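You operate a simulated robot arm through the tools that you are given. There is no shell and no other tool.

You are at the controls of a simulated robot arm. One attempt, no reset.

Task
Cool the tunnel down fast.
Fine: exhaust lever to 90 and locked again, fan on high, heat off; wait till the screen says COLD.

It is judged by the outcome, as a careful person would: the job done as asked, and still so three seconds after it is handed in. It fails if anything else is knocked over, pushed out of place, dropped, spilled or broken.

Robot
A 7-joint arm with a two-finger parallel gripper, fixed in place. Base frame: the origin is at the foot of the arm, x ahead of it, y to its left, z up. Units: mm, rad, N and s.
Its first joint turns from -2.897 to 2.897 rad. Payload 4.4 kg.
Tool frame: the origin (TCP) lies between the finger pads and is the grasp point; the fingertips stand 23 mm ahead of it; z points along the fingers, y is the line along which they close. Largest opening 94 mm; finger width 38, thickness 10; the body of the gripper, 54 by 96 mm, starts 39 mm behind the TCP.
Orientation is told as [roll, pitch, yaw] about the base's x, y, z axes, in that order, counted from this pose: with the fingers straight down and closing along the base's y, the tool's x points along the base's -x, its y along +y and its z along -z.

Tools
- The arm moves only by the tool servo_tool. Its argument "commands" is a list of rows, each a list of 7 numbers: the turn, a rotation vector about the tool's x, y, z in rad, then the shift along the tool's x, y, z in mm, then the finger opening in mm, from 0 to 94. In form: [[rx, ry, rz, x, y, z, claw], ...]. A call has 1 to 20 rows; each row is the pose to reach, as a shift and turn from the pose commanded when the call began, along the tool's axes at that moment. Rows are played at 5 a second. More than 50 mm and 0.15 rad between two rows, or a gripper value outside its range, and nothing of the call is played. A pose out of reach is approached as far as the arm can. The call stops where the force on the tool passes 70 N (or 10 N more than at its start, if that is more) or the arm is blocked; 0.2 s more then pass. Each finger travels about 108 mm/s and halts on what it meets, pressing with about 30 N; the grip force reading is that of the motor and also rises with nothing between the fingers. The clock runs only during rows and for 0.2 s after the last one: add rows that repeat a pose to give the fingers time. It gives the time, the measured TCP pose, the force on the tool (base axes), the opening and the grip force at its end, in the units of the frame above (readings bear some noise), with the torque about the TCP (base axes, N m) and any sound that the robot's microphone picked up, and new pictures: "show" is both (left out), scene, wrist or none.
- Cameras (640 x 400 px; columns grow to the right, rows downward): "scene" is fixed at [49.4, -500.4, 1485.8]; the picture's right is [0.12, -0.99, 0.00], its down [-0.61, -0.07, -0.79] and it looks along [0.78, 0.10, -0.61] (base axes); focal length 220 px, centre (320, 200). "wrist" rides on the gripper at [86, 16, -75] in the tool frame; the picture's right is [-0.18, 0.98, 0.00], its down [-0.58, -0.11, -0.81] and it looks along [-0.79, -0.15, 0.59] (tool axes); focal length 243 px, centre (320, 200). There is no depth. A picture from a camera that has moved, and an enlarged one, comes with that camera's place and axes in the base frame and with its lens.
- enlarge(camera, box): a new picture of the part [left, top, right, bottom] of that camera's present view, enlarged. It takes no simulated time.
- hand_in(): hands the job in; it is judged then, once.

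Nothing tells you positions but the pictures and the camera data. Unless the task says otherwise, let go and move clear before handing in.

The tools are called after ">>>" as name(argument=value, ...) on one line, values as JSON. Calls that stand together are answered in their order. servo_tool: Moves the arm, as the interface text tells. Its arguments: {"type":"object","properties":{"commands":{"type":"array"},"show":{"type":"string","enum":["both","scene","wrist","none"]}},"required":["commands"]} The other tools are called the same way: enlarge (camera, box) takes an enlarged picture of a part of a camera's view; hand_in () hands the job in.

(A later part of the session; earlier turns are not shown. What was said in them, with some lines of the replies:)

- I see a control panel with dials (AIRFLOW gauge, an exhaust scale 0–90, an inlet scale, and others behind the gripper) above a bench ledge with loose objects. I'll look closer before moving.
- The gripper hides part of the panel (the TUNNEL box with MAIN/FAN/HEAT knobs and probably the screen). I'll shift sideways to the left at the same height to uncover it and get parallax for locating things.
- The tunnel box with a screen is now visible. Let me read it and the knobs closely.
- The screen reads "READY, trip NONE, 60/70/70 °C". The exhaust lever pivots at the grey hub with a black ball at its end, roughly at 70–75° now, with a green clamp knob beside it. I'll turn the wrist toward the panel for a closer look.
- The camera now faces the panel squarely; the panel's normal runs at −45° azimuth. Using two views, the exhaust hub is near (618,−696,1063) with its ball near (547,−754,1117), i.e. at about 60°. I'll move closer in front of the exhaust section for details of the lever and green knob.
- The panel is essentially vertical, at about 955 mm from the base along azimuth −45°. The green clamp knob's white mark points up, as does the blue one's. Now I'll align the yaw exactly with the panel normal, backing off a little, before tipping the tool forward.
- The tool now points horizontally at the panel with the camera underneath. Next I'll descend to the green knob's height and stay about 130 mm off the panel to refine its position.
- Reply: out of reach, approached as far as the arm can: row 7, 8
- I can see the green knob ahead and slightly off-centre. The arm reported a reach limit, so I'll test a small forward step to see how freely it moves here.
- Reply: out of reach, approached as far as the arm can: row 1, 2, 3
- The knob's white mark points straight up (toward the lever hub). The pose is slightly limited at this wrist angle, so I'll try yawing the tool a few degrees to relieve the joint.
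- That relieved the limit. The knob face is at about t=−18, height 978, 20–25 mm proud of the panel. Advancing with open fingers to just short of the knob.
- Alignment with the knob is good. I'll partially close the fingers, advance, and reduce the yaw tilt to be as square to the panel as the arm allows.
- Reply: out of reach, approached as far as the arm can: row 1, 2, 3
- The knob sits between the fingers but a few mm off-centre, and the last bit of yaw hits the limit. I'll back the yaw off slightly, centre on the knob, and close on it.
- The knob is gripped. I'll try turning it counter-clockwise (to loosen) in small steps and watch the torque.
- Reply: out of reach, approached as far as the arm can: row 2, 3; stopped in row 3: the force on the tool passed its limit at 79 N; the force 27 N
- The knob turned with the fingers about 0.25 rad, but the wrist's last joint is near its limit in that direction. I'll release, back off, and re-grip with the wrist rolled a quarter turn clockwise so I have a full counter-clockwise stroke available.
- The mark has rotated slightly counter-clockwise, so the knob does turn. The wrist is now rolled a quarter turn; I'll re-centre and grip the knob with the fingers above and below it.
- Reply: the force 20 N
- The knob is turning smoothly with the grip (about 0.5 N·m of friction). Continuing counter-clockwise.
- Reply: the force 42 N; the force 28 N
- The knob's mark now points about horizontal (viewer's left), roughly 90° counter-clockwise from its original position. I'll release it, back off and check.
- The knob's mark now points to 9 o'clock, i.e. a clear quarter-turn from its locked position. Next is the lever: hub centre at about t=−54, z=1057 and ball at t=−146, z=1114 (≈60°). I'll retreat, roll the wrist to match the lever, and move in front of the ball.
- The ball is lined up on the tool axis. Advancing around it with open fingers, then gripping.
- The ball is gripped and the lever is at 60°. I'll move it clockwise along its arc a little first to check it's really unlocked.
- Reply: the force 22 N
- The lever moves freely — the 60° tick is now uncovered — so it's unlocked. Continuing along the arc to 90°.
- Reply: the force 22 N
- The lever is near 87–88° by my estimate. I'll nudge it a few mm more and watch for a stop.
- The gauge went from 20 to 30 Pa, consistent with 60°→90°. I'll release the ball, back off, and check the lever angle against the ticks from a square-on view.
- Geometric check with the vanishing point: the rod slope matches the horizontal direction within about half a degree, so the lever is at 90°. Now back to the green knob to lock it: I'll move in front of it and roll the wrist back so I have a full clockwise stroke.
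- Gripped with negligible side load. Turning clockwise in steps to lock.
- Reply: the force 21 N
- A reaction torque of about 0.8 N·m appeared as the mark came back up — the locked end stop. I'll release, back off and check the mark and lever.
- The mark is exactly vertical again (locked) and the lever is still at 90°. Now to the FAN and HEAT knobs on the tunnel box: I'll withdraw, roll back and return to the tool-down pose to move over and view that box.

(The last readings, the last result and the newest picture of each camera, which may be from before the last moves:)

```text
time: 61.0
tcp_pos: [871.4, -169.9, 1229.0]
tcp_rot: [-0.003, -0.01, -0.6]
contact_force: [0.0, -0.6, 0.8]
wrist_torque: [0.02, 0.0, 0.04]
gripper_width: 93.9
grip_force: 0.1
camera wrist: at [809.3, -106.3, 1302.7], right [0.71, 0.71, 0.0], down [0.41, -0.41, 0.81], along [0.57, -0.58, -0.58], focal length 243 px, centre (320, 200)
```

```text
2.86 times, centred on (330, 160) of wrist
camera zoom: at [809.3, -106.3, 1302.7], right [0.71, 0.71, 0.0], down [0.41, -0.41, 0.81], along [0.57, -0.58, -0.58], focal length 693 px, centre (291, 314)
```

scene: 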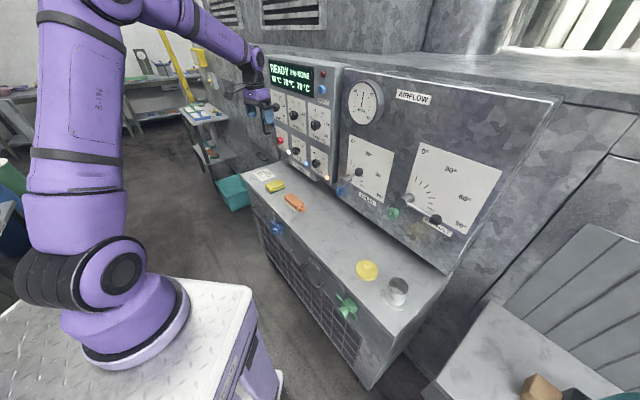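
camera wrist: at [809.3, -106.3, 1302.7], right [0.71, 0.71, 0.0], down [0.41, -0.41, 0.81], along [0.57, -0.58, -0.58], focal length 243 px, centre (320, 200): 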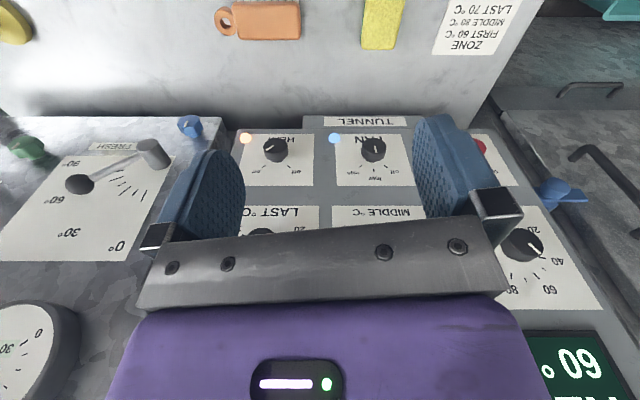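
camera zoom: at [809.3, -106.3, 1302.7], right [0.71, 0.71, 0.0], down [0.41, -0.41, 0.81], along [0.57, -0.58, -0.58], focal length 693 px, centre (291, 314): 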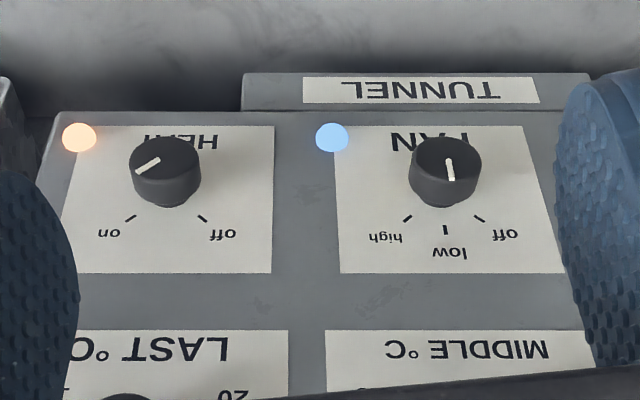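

Clear view now: FAN's pointer is on "low" (straight up) with "high" to the viewer's right (≈40° clockwise); HEAT's pointer is on "on" (right), with "off" ≈75–80° counter-clockwise. HEAT knob is at about t=418, d=933, z=985 and FAN at t=587. I'll align the yaw and move in front of HEAT, then tilt the tool forward about 30° below horizontal.

>>> servo_tool(commands=[[0, 0, 0.06, -3, -27, 20, 94], [0, 0, 0.12, -6, -54, 45, 94], [0, 0, 0.185, -9, -81, 79, 94], [0, 0, 0.185, -9, -81, 79, 94]], show="none")

>>> servo_tool(commands=[[0, -0.13, 0, 0, 0, 0, 80], [0, -0.26, 0, 0, 0, 0, 70], [0, -0.39, 0, 0, 0, 0, 66], [0, -0.52, 0, 0, 0, 0, 66], [0, -0.65, 0, 0, 0, 0, 66], [0, -0.78, 0, 0, 0, 0, 66], [0, -0.91, 0, 0, 0, 0, 66], [0, -1.047, 0, 0, 0, 0, 66], [0, -1.047, 0, 0, 0, 0, 66]], show="both")

```text
time: 62.0
tcp_pos: [834.9, -244.3, 1152.1]
tcp_rot: [0.0, -0.012, -0.789]
contact_force: [-0.3, -0.1, -0.8]
wrist_torque: [-0.04, 0.04, 0.01]
gripper_width: 93.8
grip_force: 0.1
```

```text
time: 64.0
tcp_pos: [835.2, -244.3, 1150.3]
tcp_rot: [-0.001, -1.061, -0.786]
contact_force: [0.6, -0.5, 0.6]
wrist_torque: [-0.02, 0.0, 0.01]
gripper_width: 65.9
grip_force: 0.1
camera wrist: at [771.1, -157.2, 1111.8], right [0.76, 0.63, 0.16], down [-0.37, 0.22, 0.9], along [0.53, -0.74, 0.4], focal length 243 px, centre (320, 200)
```

scene: 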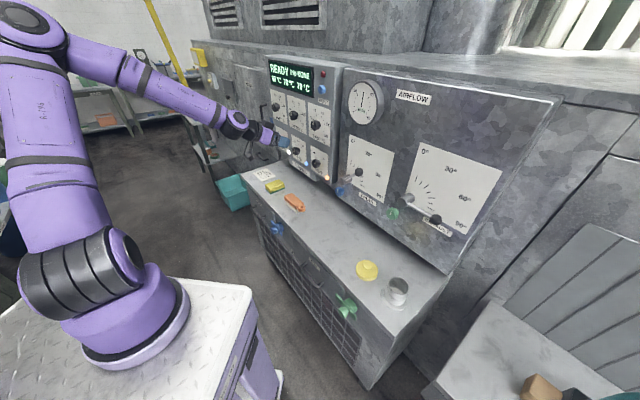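
wrist: 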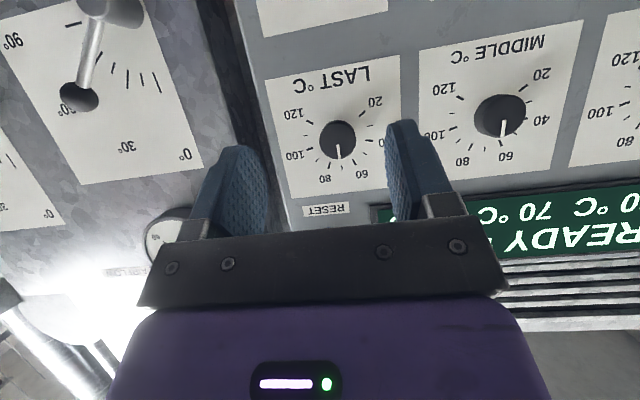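

>>> servo_tool(commands=[[-0.06, 0, 0.107, 0, 0, 0, 66], [-0.119, 0, 0.213, 0, 0, 0, 66], [-0.179, 0, 0.32, 0, 0, 0, 66], [-0.238, 0, 0.426, 0, 0, 0, 66], [-0.298, 0, 0.533, 0, 0, 0, 66], [-0.298, 0, 0.533, 0, 0, 0, 66]], show="wrist")

```text
time: 65.4
tcp_pos: [835.3, -244.7, 1152.0]
tcp_rot: [0.959, -0.795, -1.583]
contact_force: [0.7, 0.3, 0.0]
wrist_torque: [0.01, 0.03, -0.01]
gripper_width: 65.9
grip_force: 0.1
camera wrist: at [784.7, -143.2, 1128.3], right [0.57, 0.44, 0.7], down [-0.72, -0.13, 0.68], along [0.39, -0.89, 0.24], focal length 243 px, centre (320, 200)
```

wrist: 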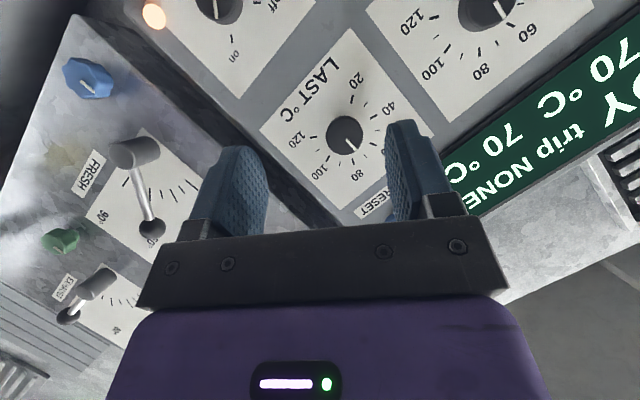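

>>> servo_tool(commands=[[0, 0, 0, 9, -24, 35, 66], [0, 0, 0, 18, -48, 70, 66], [0, 0, 0, 26, -72, 105, 66], [0, 0, 0, 35, -96, 140, 66], [0, 0, 0, 35, -96, 140, 66]], show="both")

>>> enlarge(camera="wrist", box=[200, 0, 460, 170])

>>> enlarge(camera="scene", box=[260, 120, 360, 200])

```text
time: 66.6
tcp_pos: [893.1, -334.8, 1015.5]
tcp_rot: [0.959, -0.796, -1.582]
contact_force: [0.1, -0.7, -0.3]
wrist_torque: [0.02, -0.01, 0.01]
gripper_width: 66.0
grip_force: 0.1
camera wrist: at [841.9, -234.8, 994.1], right [0.57, 0.44, 0.69], down [-0.72, -0.13, 0.68], along [0.39, -0.89, 0.24], focal length 243 px, centre (320, 200)
```

scene: 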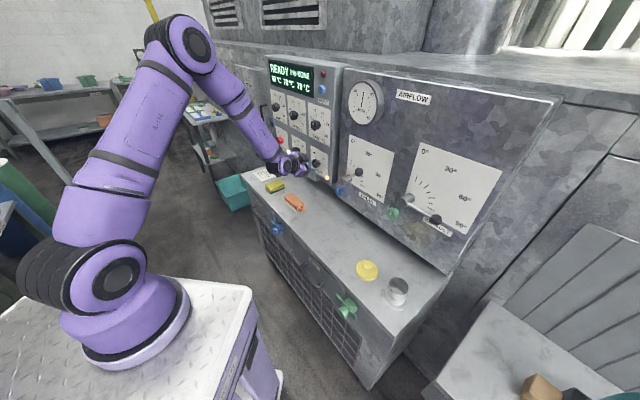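
wrist: 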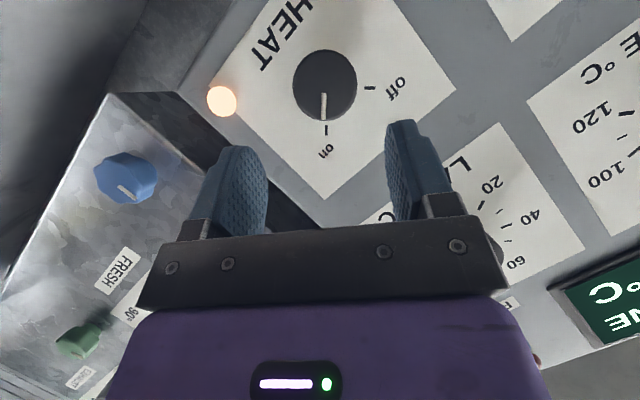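

```text
2.35 times, centred on (330, 85) of wrist
camera zoom: at [841.9, -234.8, 994.1], right [0.57, 0.44, 0.69], down [-0.72, -0.13, 0.68], along [0.39, -0.89, 0.24], focal length 571 px, centre (296, 471)
```

zoom: 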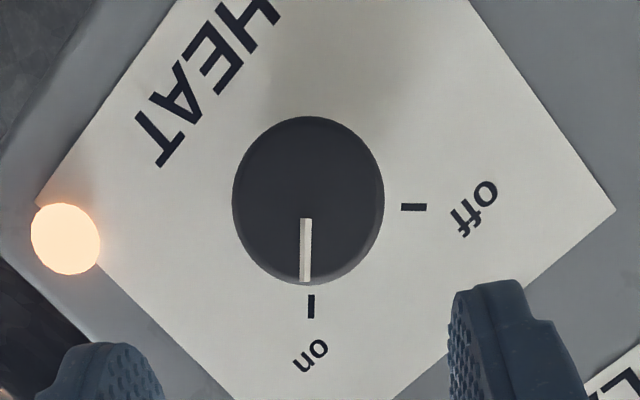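

```text
5.00 times, centred on (310, 160) of scene
camera zoom: at [49.4, -500.4, 1485.8], right [0.12, -0.99, 0.0], down [-0.61, -0.07, -0.79], along [0.78, 0.1, -0.61], focal length 1101 px, centre (370, 400)
```

zoom: 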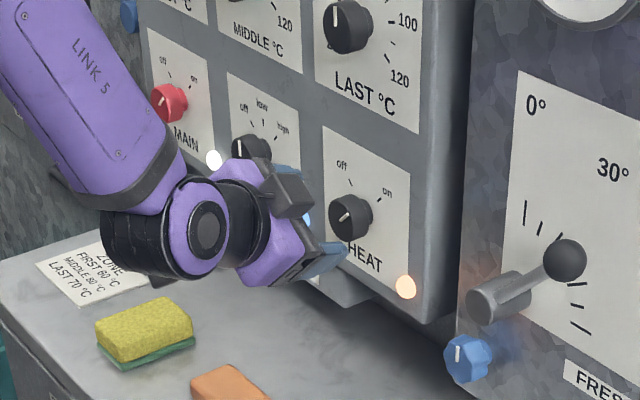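

Good: the wrist view shows HEAT's pointer on "on" with "off" 90° counter-clockwise from it. Advancing with open fingers around the HEAT knob.

>>> servo_tool(commands=[[0, 0, 0, 0, 3, 15, 64], [0, 0, 0, -1, 3, 30, 62], [0, 0, 0, -1, 3, 42, 62], [0, 0, 0, -1, 3, 50, 62], [0, 0, 0, -1, 3, 50, 62]], show="both")

>>> enlarge(camera="wrist", box=[200, 50, 460, 230])

>>> enlarge(camera="scene", box=[270, 130, 350, 190])

```text
time: 67.8
tcp_pos: [935.3, -357.1, 997.7]
tcp_rot: [0.959, -0.796, -1.58]
contact_force: [-0.1, -0.3, 0.4]
wrist_torque: [0.02, -0.05, -0.01]
gripper_width: 62.0
grip_force: 0.1
camera wrist: at [884.8, -255.0, 975.4], right [0.57, 0.44, 0.69], down [-0.72, -0.13, 0.68], along [0.39, -0.89, 0.24], focal length 243 px, centre (320, 200)
```

scene: 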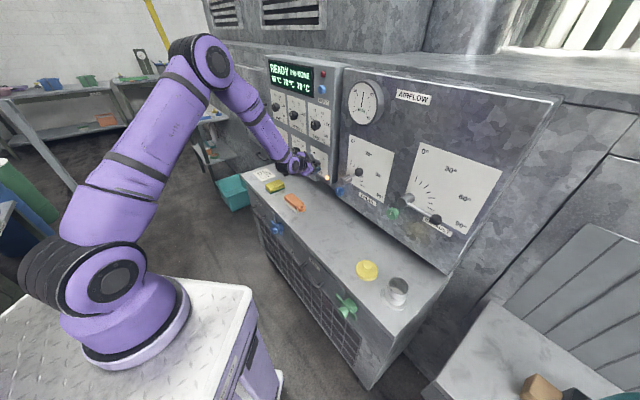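
wrist: 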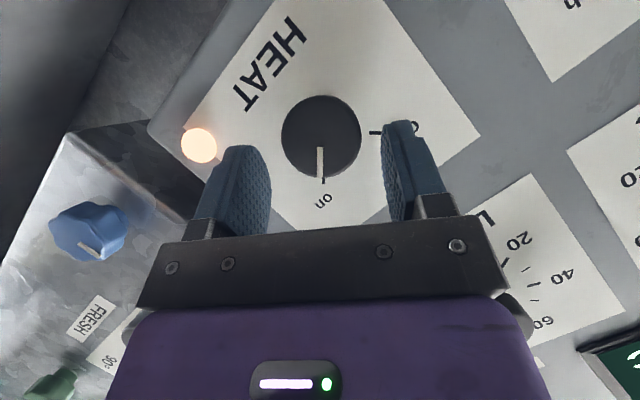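

```text
2.22 times, centred on (330, 140) of wrist
camera zoom: at [884.8, -255.0, 975.4], right [0.57, 0.44, 0.69], down [-0.72, -0.13, 0.68], along [0.39, -0.89, 0.24], focal length 539 px, centre (298, 333)
```

zoom: 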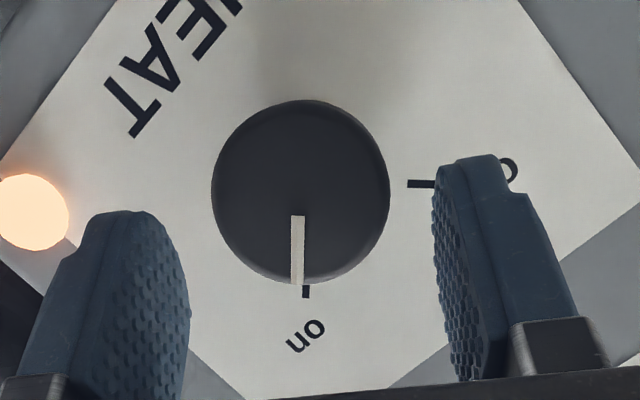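

```text
6.67 times, centred on (310, 160) of scene
camera zoom: at [49.4, -500.4, 1485.8], right [0.12, -0.99, 0.0], down [-0.61, -0.07, -0.79], along [0.78, 0.1, -0.61], focal length 1468 px, centre (387, 467)
```

zoom: 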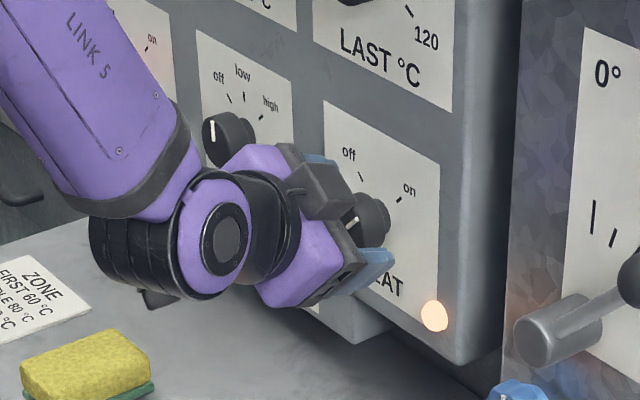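

The knob face is at about d=935 and the panel face at 950. I'll slide lower/forward so the pads overlap the knob well, then close.

>>> servo_tool(commands=[[0, 0, 0, 8, 1, 7, 62], [0, 0, 0, 16.7, 1.7, 14.8, 62], [0, 0, 0, 16.7, 1.7, 14.8, 62]], show="none")

>>> servo_tool(commands=[[0, 0, 0, 0, 0, 0, 50], [0, 0, 0, 0, 0, 0, 42], [0, 0, 0, 0, 0, 0, 34], [0, 0, 0, 0, 0, 0, 34]], show="both")

>>> enlarge(camera="wrist", box=[220, 80, 420, 220])

```text
time: 68.6
tcp_pos: [949.3, -349.0, 978.8]
tcp_rot: [0.958, -0.795, -1.581]
contact_force: [0.0, -0.1, 0.9]
wrist_torque: [0.04, 0.02, 0.01]
gripper_width: 62.1
grip_force: 0.1
```

```text
time: 69.6
tcp_pos: [950.2, -349.2, 980.2]
tcp_rot: [0.957, -0.796, -1.58]
contact_force: [-3.6, -1.0, -3.5]
wrist_torque: [-0.02, -0.06, -0.01]
gripper_width: 41.4
grip_force: 45.5
camera wrist: at [898.2, -247.8, 957.0], right [0.57, 0.44, 0.69], down [-0.72, -0.13, 0.68], along [0.39, -0.89, 0.24], focal length 243 px, centre (320, 200)
```

scene: 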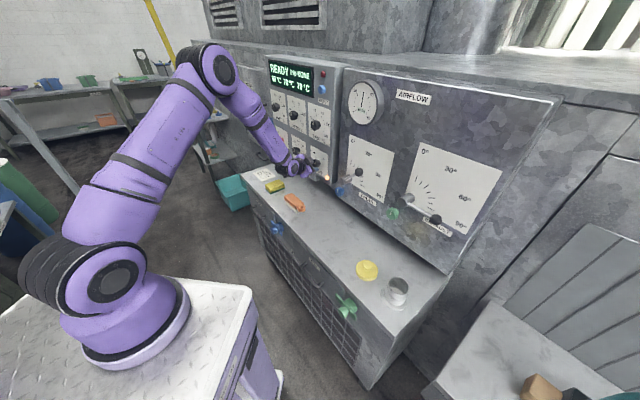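
wrist: 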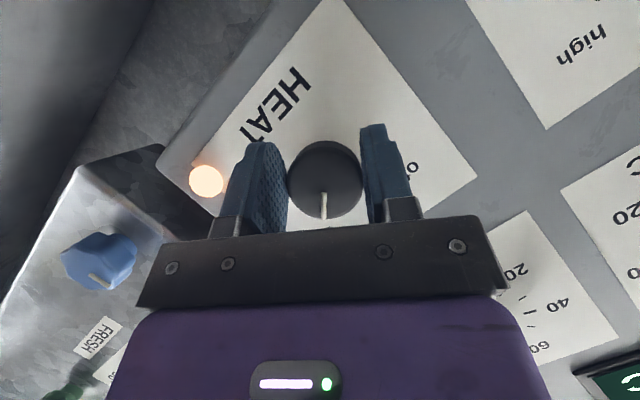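

```text
2.86 times, centred on (320, 150) of wrist
camera zoom: at [898.2, -247.8, 957.0], right [0.57, 0.44, 0.69], down [-0.72, -0.13, 0.68], along [0.39, -0.89, 0.24], focal length 693 px, centre (320, 343)
```

zoom: 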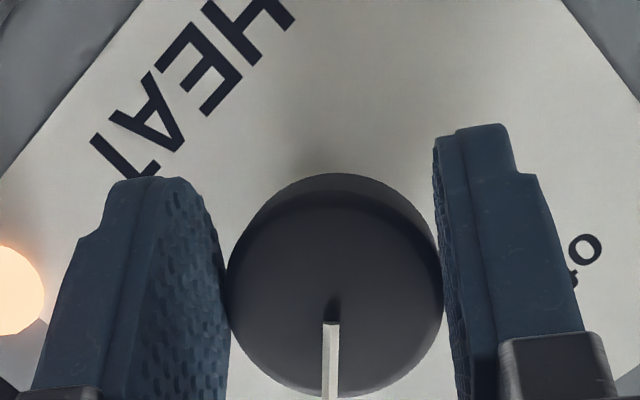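

Firm grip on the HEAT knob (41 mm). Now rotating it counter-clockwise about its own axis, in stages.

>>> servo_tool(commands=[[0.059, 0, -0.105, 0, -0.57, 0, 34], [0.117, 0, -0.209, -0.1, -1.1, -0.1, 34], [0.176, 0, -0.314, -0.3, -1.7, -0.15, 34], [0.235, 0, -0.419, -0.5, -2.2, -0.3, 34]], show="both")

```text
time: 70.6
tcp_pos: [946.1, -351.1, 978.9]
tcp_rot: [0.255, -1.041, -1.012]
contact_force: [-16.9, -7.1, -16.1]
wrist_torque: [-0.18, -0.34, -0.73]
gripper_width: 41.0
grip_force: 44.7
camera wrist: at [885.8, -260.0, 942.3], right [0.74, 0.61, 0.28], down [-0.45, 0.14, 0.88], along [0.5, -0.78, 0.38], focal length 243 px, centre (320, 200)
```

scene: 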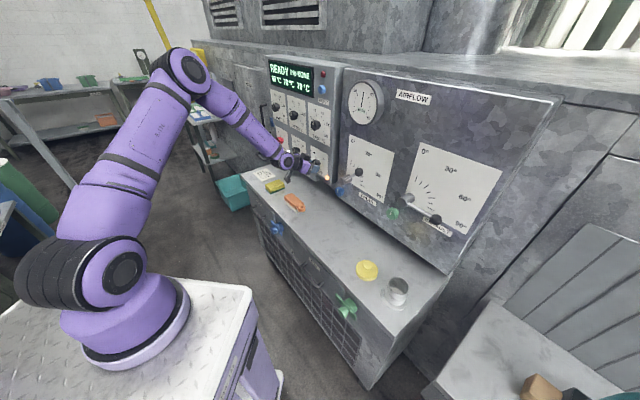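
wrist: 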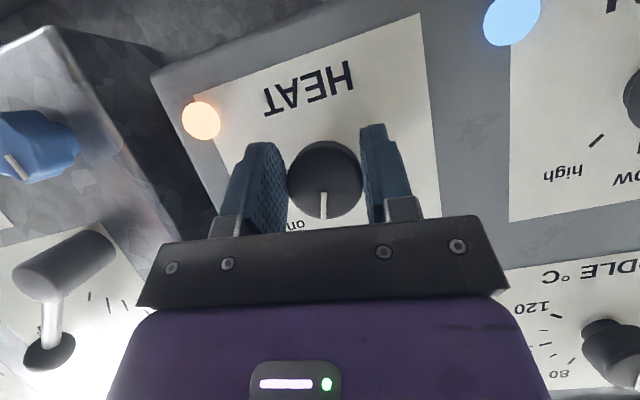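

>>> servo_tool(commands=[[0.059, 0, -0.105, 1.1, -2.2, 0, 34], [0.117, 0, -0.209, 1, -2.7, 0, 34], [0.176, 0, -0.314, 0.9, -3.2, -0.1, 34], [0.235, 0, -0.419, 0.7, -3.7, -0.2, 34]], show="wrist")

```text
time: 71.6
tcp_pos: [944.3, -353.4, 978.0]
tcp_rot: [-0.642, -0.961, -0.235]
contact_force: [-4.7, -22.2, 0.0]
wrist_torque: [-0.44, -0.6, 0.06]
gripper_width: 41.3
grip_force: 45.3
camera wrist: at [869.8, -276.0, 936.7], right [0.76, 0.63, -0.19], down [-0.15, 0.44, 0.88], along [0.64, -0.64, 0.43], focal length 243 px, centre (320, 200)
```

wrist: 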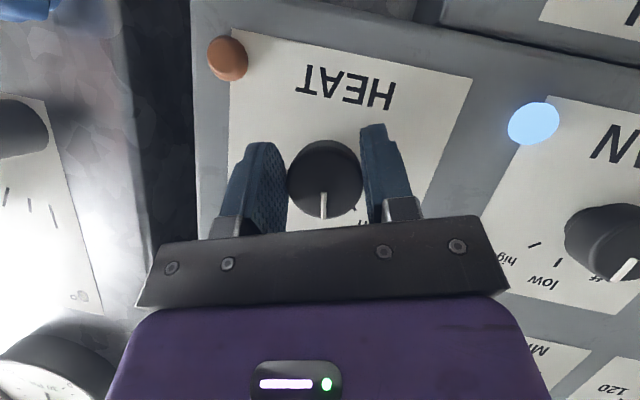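

The HEAT lamp has gone out. I'll continue the rest of the way to the "off" mark.

>>> servo_tool(commands=[[0.059, 0, -0.105, 0.4, -1.9, 0, 34], [0.117, 0, -0.209, 0.4, -2.4, 0, 34], [0.176, 0, -0.314, 0.3, -2.9, 0, 34], [0.235, 0, -0.419, 0.2, -3.4, 0, 34], [0.274, 0, -0.488, 0.1, -3.6, 0, 34]], show="both")

>>> enlarge(camera="wrist", box=[200, 50, 460, 230])

```text
time: 72.8
tcp_pos: [941.5, -355.2, 980.1]
tcp_rot: [-1.209, -0.565, 0.167]
contact_force: [6.7, -29.0, 24.6]
wrist_torque: [-0.35, -0.58, -0.42]
gripper_width: 41.1
grip_force: 44.9
camera wrist: at [851.3, -293.6, 944.2], right [0.58, 0.45, -0.68], down [0.16, 0.75, 0.64], along [0.8, -0.48, 0.36], focal length 243 px, centre (320, 200)
```

scene: 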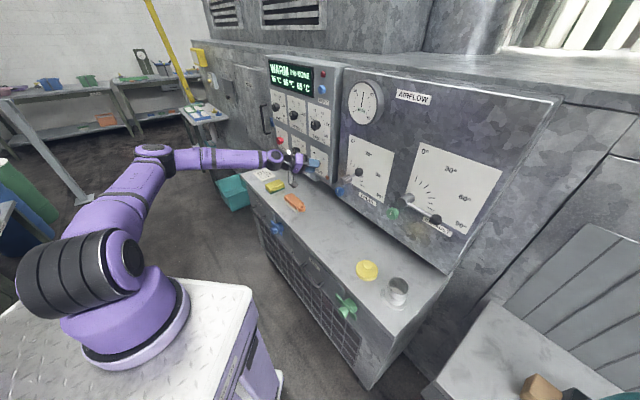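
wrist: 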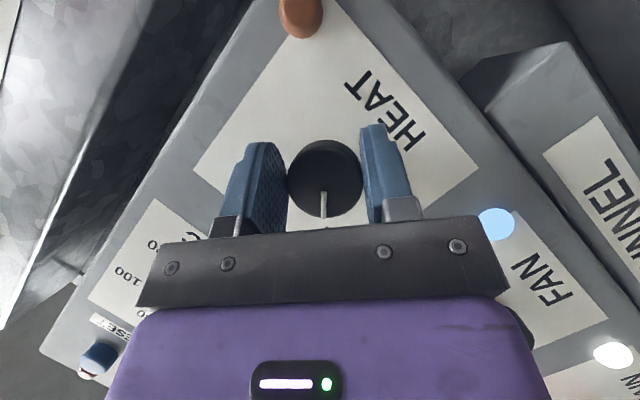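

```text
2.22 times, centred on (330, 140) of wrist
camera zoom: at [851.3, -293.6, 944.2], right [0.58, 0.45, -0.68], down [0.16, 0.75, 0.64], along [0.8, -0.48, 0.36], focal length 539 px, centre (298, 333)
```

zoom: 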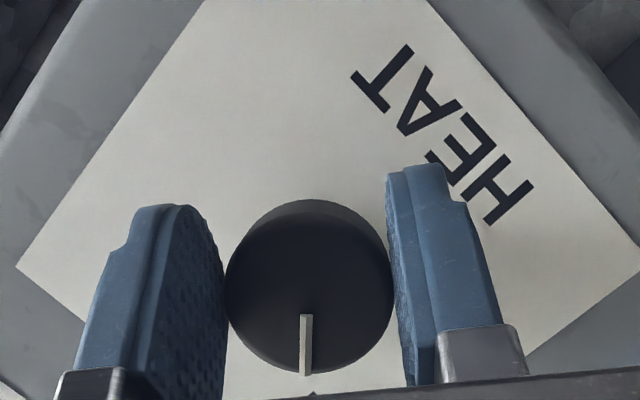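

HEAT's pointer is now at "off" and the screen reads WARM. Releasing and backing off.

>>> servo_tool(commands=[[0, 0, 0, 0, 0, 0, 50], [0, 0, 0, 0, 0, 0, 62], [0, 0, 0, 0, 0, 0, 64], [0, 0, 0, 0, 0, -20, 64], [0, 0, 0, 0, 0, -45, 64], [0, 0, 0, 0, 0, -70, 64], [0, 0, 0, 0, 0, -70, 64]], show="both")

>>> enlarge(camera="scene", box=[262, 55, 342, 115])

>>> enlarge(camera="wrist", box=[200, 0, 460, 170])

>>> enlarge(camera="scene", box=[262, 120, 342, 190])

```text
time: 74.4
tcp_pos: [919.4, -291.0, 1001.0]
tcp_rot: [-1.206, -0.564, 0.167]
contact_force: [0.6, -0.1, 0.6]
wrist_torque: [0.04, 0.0, 0.02]
gripper_width: 63.9
grip_force: 0.0
camera wrist: at [827.6, -228.7, 964.3], right [0.58, 0.45, -0.68], down [0.16, 0.75, 0.64], along [0.8, -0.48, 0.36], focal length 243 px, centre (320, 200)
```

scene: 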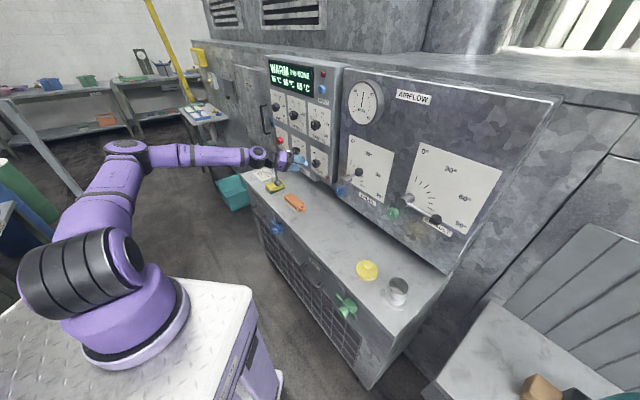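
wrist: 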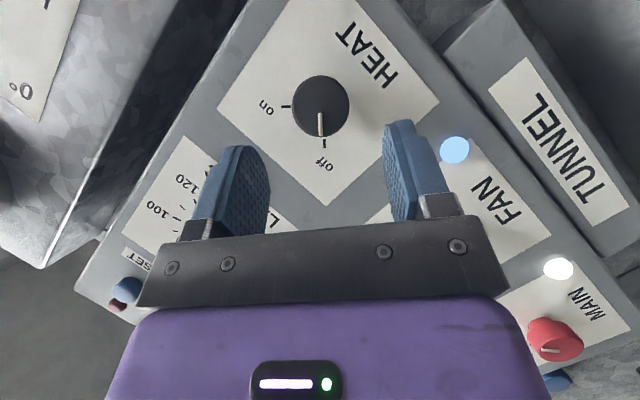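

```text
6.67 times, centred on (302, 85) of scene
camera zoom: at [49.4, -500.4, 1485.8], right [0.12, -0.99, 0.0], down [-0.61, -0.07, -0.79], along [0.78, 0.1, -0.61], focal length 1468 px, centre (440, 967)
```

zoom: 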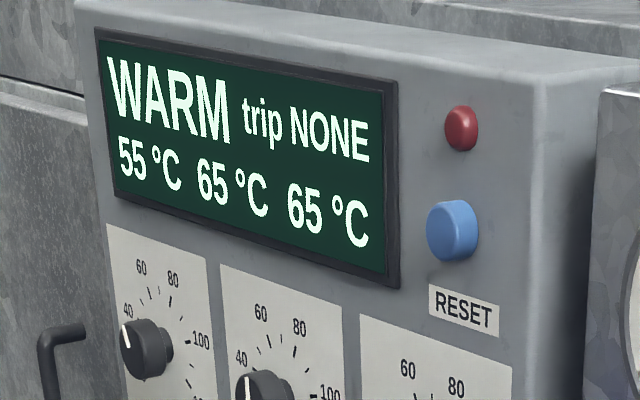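

```text
2.35 times, centred on (330, 85) of wrist
camera zoom: at [827.6, -228.7, 964.3], right [0.58, 0.45, -0.68], down [0.16, 0.75, 0.64], along [0.8, -0.48, 0.36], focal length 571 px, centre (296, 471)
```

zoom: 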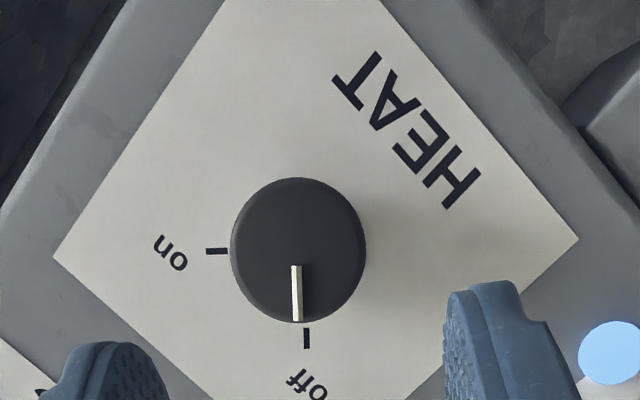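

```text
5.71 times, centred on (302, 155) of scene
camera zoom: at [49.4, -500.4, 1485.8], right [0.12, -0.99, 0.0], down [-0.61, -0.07, -0.79], along [0.78, 0.1, -0.61], focal length 1259 px, centre (423, 457)
```

zoom: 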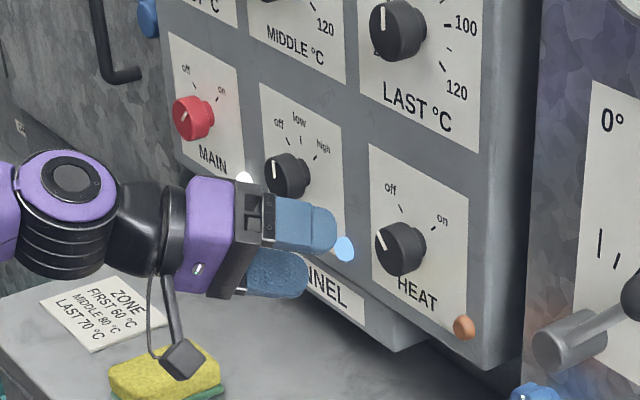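

HEAT is off and the screen shows WARM, 55/65/65 °C. Now FAN: retreat a little more and swing the wrist back clockwise so I have stroke for turning FAN clockwise from low to high.

>>> servo_tool(commands=[[0, 0, 0, 0, 0, -30, 64], [0, 0, 0, 0, 0, -60, 64], [-0.059, 0, 0.105, 0, 0, -60, 64], [-0.117, 0, 0.209, 0, 0, -60, 64], [-0.176, 0, 0.314, 0, 0, -60, 64], [-0.235, 0, 0.419, 0, 0, -60, 64], [-0.293, 0, 0.523, 0, 0, -60, 64], [-0.352, 0, 0.628, 0, 0, -60, 64], [-0.411, 0, 0.732, 0, 0, -60, 64], [-0.469, 0, 0.837, 0, 0, -60, 64], [-0.528, 0, 0.942, 0, 0, -60, 64], [-0.587, 0, 1.046, 0, 0, -60, 64], [-0.646, 0, 1.151, 0, 0, -60, 64], [-0.685, 0, 1.221, 0, 0, -60, 64], [-0.685, 0, 1.221, 0, 0, -60, 64]], show="both")

```text
time: 77.6
tcp_pos: [898.3, -237.7, 1018.7]
tcp_rot: [0.828, -0.876, -1.484]
contact_force: [-0.6, -0.2, -0.3]
wrist_torque: [0.01, -0.01, -0.02]
gripper_width: 64.0
grip_force: 0.1
camera wrist: at [844.9, -138.9, 992.2], right [0.62, 0.49, 0.6], down [-0.66, -0.07, 0.74], along [0.41, -0.87, 0.28], focal length 243 px, centre (320, 200)
```

scene: 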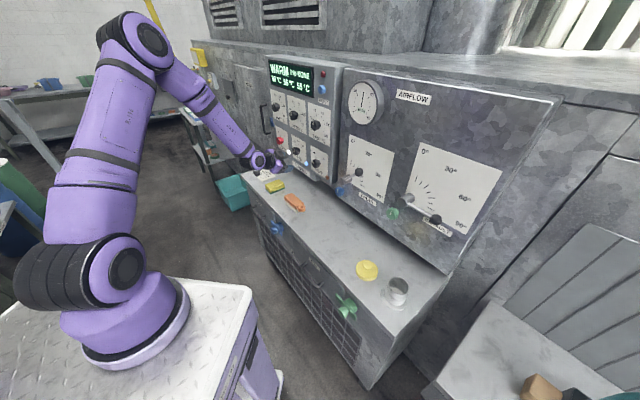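
wrist: 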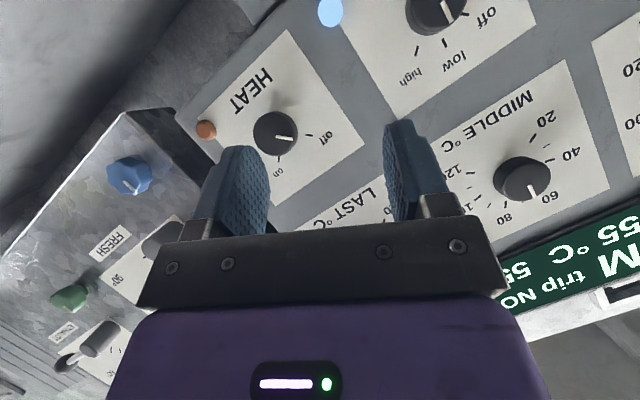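

>>> servo_tool(commands=[[0, 0, 0, 6, 23, 21, 64], [0, 0, 0, 12, 46, 43, 64], [0, 0, 0, 18, 69, 64, 64], [0, 0, 0, 25, 91, 85, 64], [0, 0, 0, 25, 91, 85, 64]], show="both")

>>> enlarge(camera="wrist", box=[200, 0, 460, 170])

```text
time: 78.8
tcp_pos: [1019.0, -204.9, 1005.8]
tcp_rot: [0.826, -0.878, -1.483]
contact_force: [1.0, -0.8, 0.0]
wrist_torque: [0.0, -0.01, 0.0]
gripper_width: 63.9
grip_force: 0.1
camera wrist: at [966.4, -105.1, 979.6], right [0.62, 0.5, 0.6], down [-0.66, -0.07, 0.75], along [0.41, -0.87, 0.28], focal length 243 px, centre (320, 200)
```

scene: 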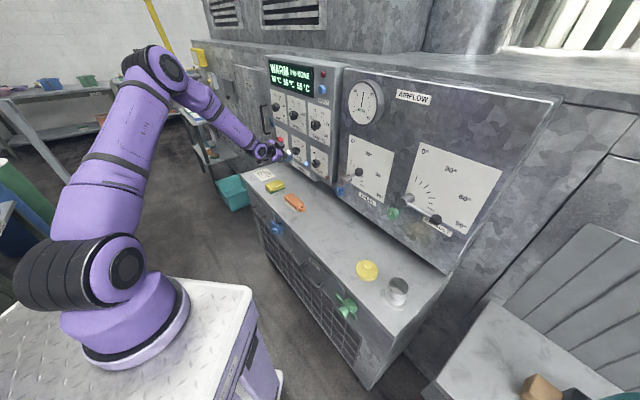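
wrist: 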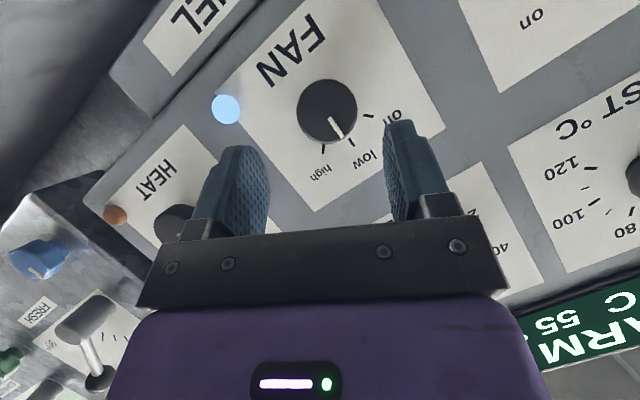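

```text
2.35 times, centred on (330, 85) of wrist
camera zoom: at [966.4, -105.1, 979.6], right [0.62, 0.5, 0.6], down [-0.66, -0.07, 0.75], along [0.41, -0.87, 0.28], focal length 571 px, centre (296, 471)
```

zoom: 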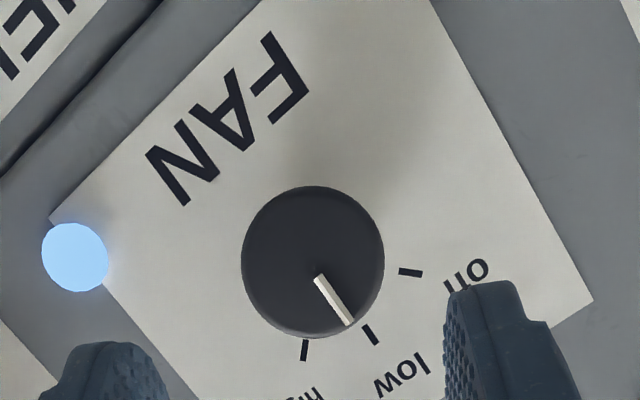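

FAN is clearly visible, pointer on "low". Advancing around the FAN knob.

>>> servo_tool(commands=[[0, 0, 0, 0, 2, 20, 62], [0, 0, 0, 0, 2.3, 40, 62], [0, 0, 0, 0, 2.3, 52, 62], [0, 0, 0, 0, 2.3, 60, 62], [0, 0, 0, 0, 2.3, 60, 62]], show="wrist")

>>> enlarge(camera="wrist", box=[200, 60, 460, 230])

```text
time: 80.0
tcp_pos: [1065.2, -229.7, 979.4]
tcp_rot: [0.828, -0.879, -1.483]
contact_force: [0.5, 0.4, -0.1]
wrist_torque: [-0.01, -0.01, -0.04]
gripper_width: 62.0
grip_force: 0.2
camera wrist: at [1013.2, -130.1, 953.5], right [0.62, 0.5, 0.6], down [-0.66, -0.07, 0.74], along [0.41, -0.87, 0.28], focal length 243 px, centre (320, 200)
```

wrist: 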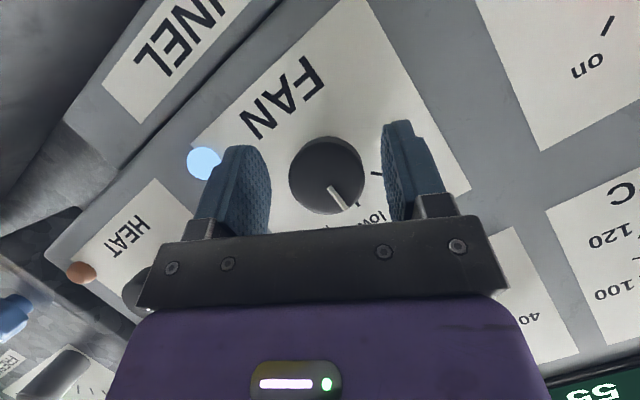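

```text
2.35 times, centred on (330, 145) of wrist
camera zoom: at [1013.2, -130.1, 953.5], right [0.62, 0.5, 0.6], down [-0.66, -0.07, 0.74], along [0.41, -0.87, 0.28], focal length 571 px, centre (296, 329)
```

zoom: 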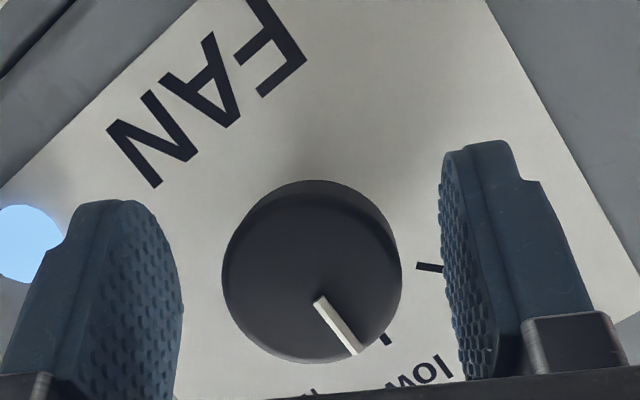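

>>> servo_tool(commands=[[0, 0, 0, 0, 0, 0, 50], [0, 0, 0, 0, 0, 0, 42], [0, 0, 0, 0, 0, 0, 34], [0, 0, 0, 0, 0, 0, 34]], show="none")

>>> servo_tool(commands=[[-0.059, 0, 0.105, 0, 0.5, 0, 34], [-0.117, 0, 0.209, 0, 1, 0, 34], [-0.176, 0, 0.314, -0.2, 1.5, 0, 34], [-0.235, 0, 0.419, -0.4, 2, 0, 34]], show="both")

```text
time: 81.0
tcp_pos: [1066.6, -229.7, 981.1]
tcp_rot: [0.829, -0.878, -1.483]
contact_force: [8.0, 2.8, 5.3]
wrist_torque: [-0.01, 0.06, 0.21]
gripper_width: 41.2
grip_force: 45.3
```

```text
time: 82.0
tcp_pos: [1068.9, -226.4, 981.1]
tcp_rot: [1.246, -0.514, -1.76]
contact_force: [-17.0, 9.7, 8.8]
wrist_torque: [0.23, 0.21, 0.08]
gripper_width: 41.1
grip_force: 44.7
camera wrist: at [1021.0, -122.1, 974.1], right [0.36, 0.23, 0.9], down [-0.87, -0.27, 0.42], along [0.34, -0.93, 0.1], focal length 243 px, centre (320, 200)
```

scene: 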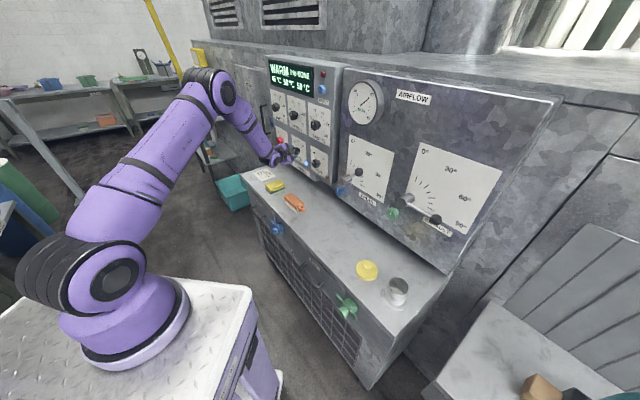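
wrist: 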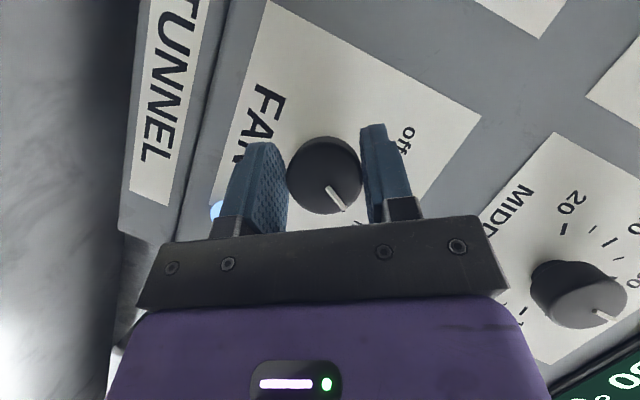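

>>> servo_tool(commands=[[-0.049, 0, 0.087, 0, 0.4, -1.5, 34], [-0.098, 0, 0.174, 0, 0.8, -1.5, 34], [-0.154, 0, 0.274, -0.1, 1.2, -1.5, 34], [-0.154, 0, 0.274, -0.1, 1.2, -1.5, 34]], show="wrist")

>>> enlarge(camera="scene", box=[262, 55, 402, 145])

```text
time: 83.0
tcp_pos: [1066.4, -227.2, 983.0]
tcp_rot: [1.428, -0.249, -1.828]
contact_force: [-0.6, 10.4, 6.0]
wrist_torque: [-0.58, 0.16, 0.2]
gripper_width: 41.4
grip_force: 44.7
camera wrist: at [1021.8, -121.3, 988.3], right [0.15, 0.02, 0.99], down [-0.93, -0.34, 0.15], along [0.34, -0.94, -0.03], focal length 243 px, centre (320, 200)
```

wrist: 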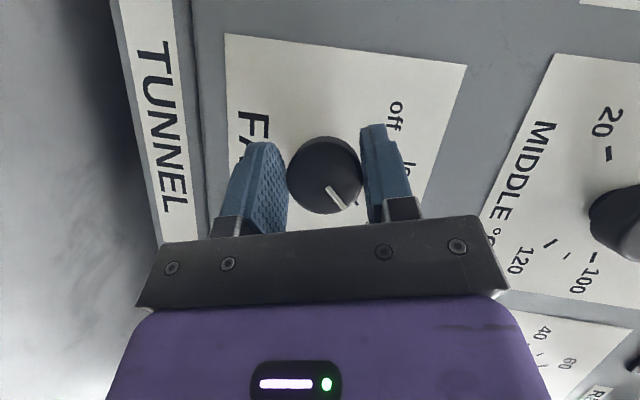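

```text
4.44 times, centred on (332, 100) of scene
camera zoom: at [49.4, -500.4, 1485.8], right [0.12, -0.99, 0.0], down [-0.61, -0.07, -0.79], along [0.78, 0.1, -0.61], focal length 979 px, centre (267, 644)
```

zoom: 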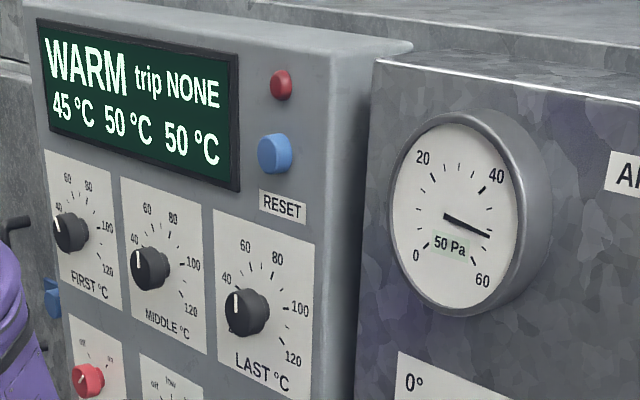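

Airflow is now 50 Pa and temperatures are dropping, so FAN is on high. Releasing and backing away to verify the pointer.

>>> servo_tool(commands=[[0, 0, 0, 0, 0, 0, 50], [0, 0, 0, 0, 0, 0, 62], [0, 0, 0, 0, 0, 0, 64], [0, 0, 0, 0, 0, -20, 64], [0, 0, 0, 0, 0, -45, 64], [0, 0, 0, 0, 0, -70, 64], [0, 0, 0, 0, 0, -70, 64]], show="both")

>>> enlarge(camera="wrist", box=[200, 0, 460, 170])

>>> enlarge(camera="scene", box=[262, 55, 342, 115])

```text
time: 84.6
tcp_pos: [1002.0, -208.4, 991.3]
tcp_rot: [1.426, -0.247, -1.827]
contact_force: [0.2, -0.2, 0.5]
wrist_torque: [0.01, 0.06, 0.01]
gripper_width: 64.1
grip_force: 0.0
camera wrist: at [955.9, -102.8, 996.6], right [0.15, 0.02, 0.99], down [-0.93, -0.34, 0.15], along [0.34, -0.94, -0.03], focal length 243 px, centre (320, 200)
```

scene: 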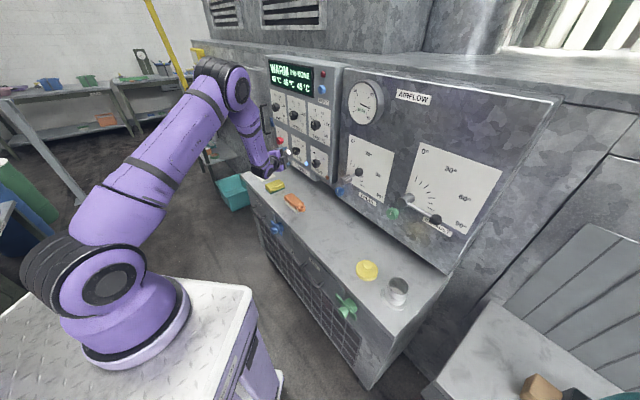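
wrist: 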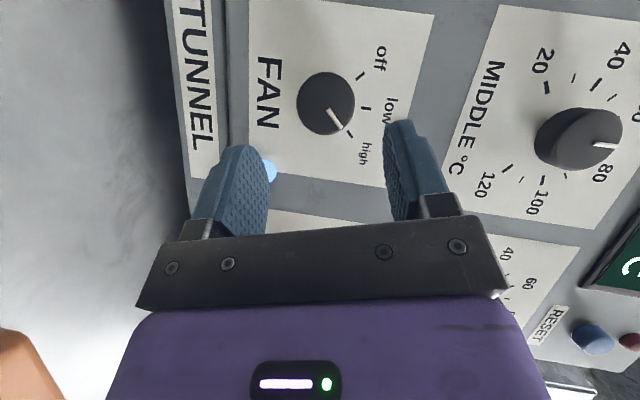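

```text
2.35 times, centred on (330, 85) of wrist
camera zoom: at [955.9, -102.8, 996.6], right [0.15, 0.02, 0.99], down [-0.93, -0.34, 0.15], along [0.34, -0.94, -0.03], focal length 571 px, centre (296, 471)
```

zoom: 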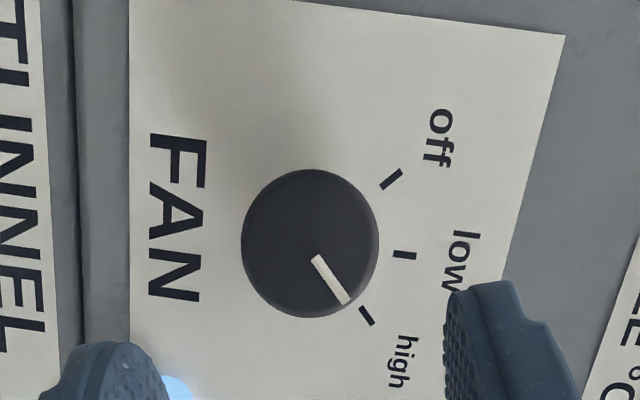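

```text
6.67 times, centred on (302, 85) of scene
camera zoom: at [49.4, -500.4, 1485.8], right [0.12, -0.99, 0.0], down [-0.61, -0.07, -0.79], along [0.78, 0.1, -0.61], focal length 1468 px, centre (440, 967)
```

zoom: 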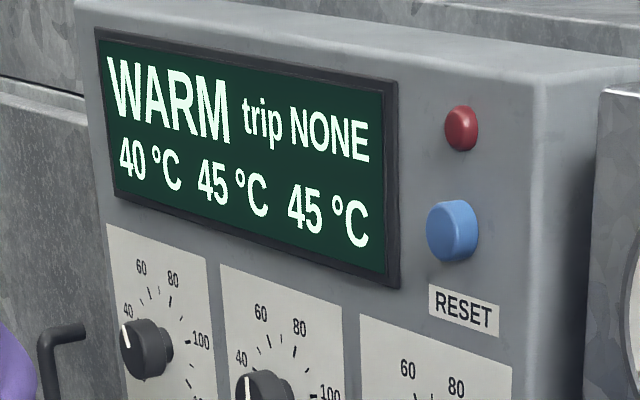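

FAN points at "high". Backing the arm well clear, and waiting for the tunnel to cool.

>>> servo_tool(commands=[[0, 0, 0, 0, 0, -35, 64], [0, 0, 0, 0, 15, -70, 64], [0, 0, 0, 0, 40, -105, 64], [0, 0, 0, 0, 70, -130, 64], [0, 0, 0, 0, 100, -150, 64], [0, 0, 0, 0, 130, -170, 64], [0, 0, 0, 0, 130, -170, 64], [0, 0, 0, 0, 130, -170, 64], [0, 0, 0, 0, 130, -170, 64], [0, 0, 0, 0, 130, -170, 64], [0, 0, 0, 0, 130, -170, 64], [0, 0, 0, 0, 130, -170, 64], [0, 0, 0, 0, 130, -170, 64], [0, 0, 0, 0, 130, -170, 64], [0, 0, 0, 0, 130, -170, 64], [0, 0, 0, 0, 130, -170, 64]], show="both")

>>> enlarge(camera="scene", box=[262, 55, 342, 115])

>>> enlarge(camera="scene", box=[262, 110, 362, 190])

>>> enlarge(camera="scene", box=[335, 75, 495, 245])

```text
time: 88.0
tcp_pos: [867.5, -135.3, 1140.1]
tcp_rot: [1.425, -0.248, -1.828]
contact_force: [-0.1, -0.1, -0.7]
wrist_torque: [-0.05, 0.06, -0.01]
gripper_width: 63.8
grip_force: 0.0
camera wrist: at [822.3, -28.4, 1145.6], right [0.15, 0.02, 0.99], down [-0.93, -0.34, 0.15], along [0.34, -0.94, -0.03], focal length 243 px, centre (320, 200)
```

scene: 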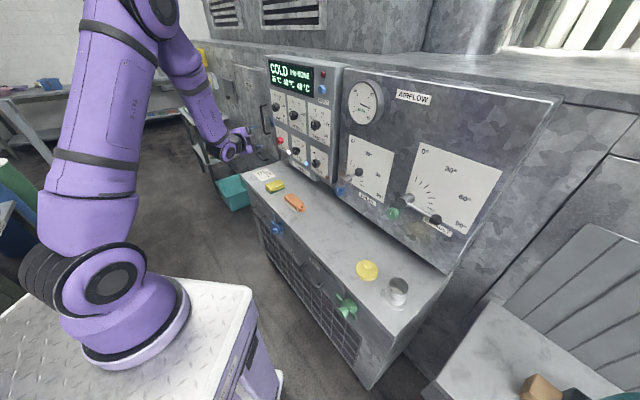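
wrist: 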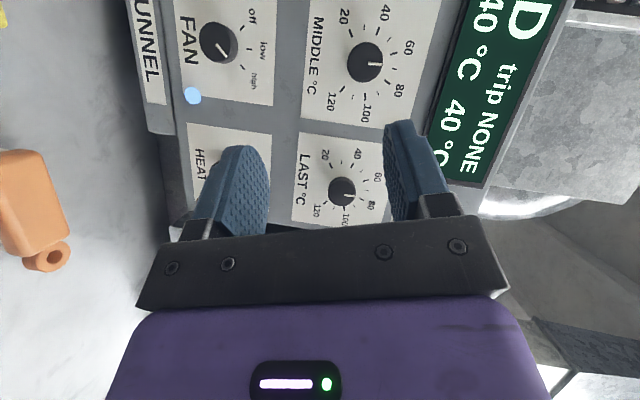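

```text
6.67 times, centred on (302, 85) of scene
camera zoom: at [49.4, -500.4, 1485.8], right [0.12, -0.99, 0.0], down [-0.61, -0.07, -0.79], along [0.78, 0.1, -0.61], focal length 1468 px, centre (440, 967)
```

zoom: 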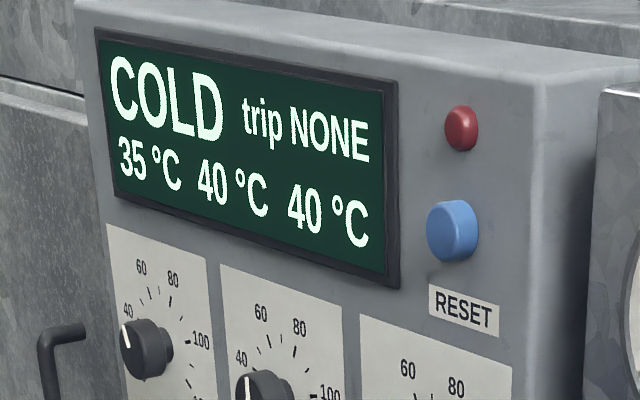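

```text
5.00 times, centred on (312, 150) of scene
camera zoom: at [49.4, -500.4, 1485.8], right [0.12, -0.99, 0.0], down [-0.61, -0.07, -0.79], along [0.78, 0.1, -0.61], focal length 1101 px, centre (360, 450)
```

zoom: 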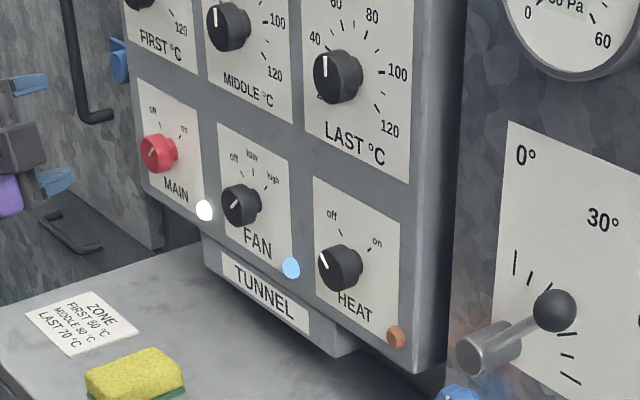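

```text
2.35 times, centred on (415, 160) of scene
camera zoom: at [49.4, -500.4, 1485.8], right [0.12, -0.99, 0.0], down [-0.61, -0.07, -0.79], along [0.78, 0.1, -0.61], focal length 518 px, centre (96, 294)
```

zoom: 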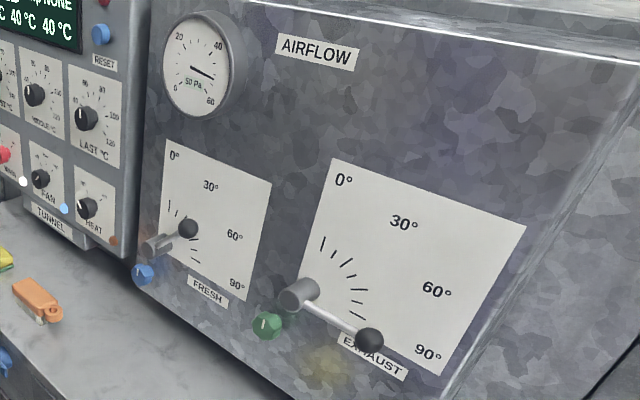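

>>> enlarge(camera="scene", box=[375, 180, 455, 240])

```text
6.67 times, centred on (415, 210) of scene
camera zoom: at [49.4, -500.4, 1485.8], right [0.12, -0.99, 0.0], down [-0.61, -0.07, -0.79], along [0.78, 0.1, -0.61], focal length 1468 px, centre (-313, 133)
```

zoom: 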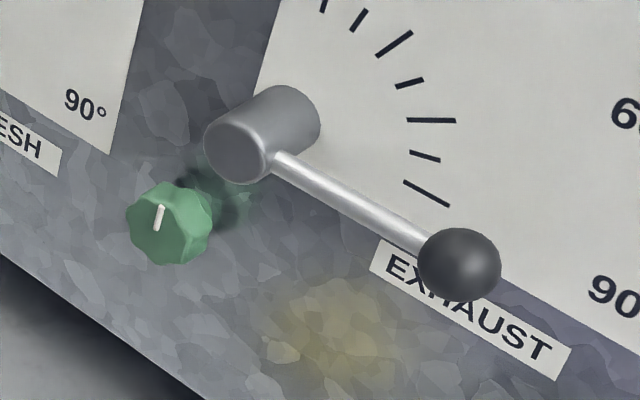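

The screen reads COLD with no trip. The exhaust lever is at 90° with its clamp mark back in the locked position, FAN is on high and HEAT is off. The fresh-air lever and the bench items are undisturbed and the arm is clear, so I'm handing in.

>>> hand_in()

```text
The job is handed in.
```

The tunnel is cooled down and I've handed the job in. The screen read COLD with trip NONE, at 35, 40 and 40 °C.

- **Exhaust lever:** I moved it from 60° to 90°, within about a degree by the camera views. The green clamp knob is turned back to its original locked mark. I felt its end stop but didn't push on the lever to test it.
- **Fan:** the knob is on high, and the airflow gauge rose from 20 to 50 Pa over the job.
- **Heat:** the knob is on off and its lamp is out.

The fresh-air lever and the items on the bench look unmoved. The gripper let go of everything and was backed clear before I handed in.
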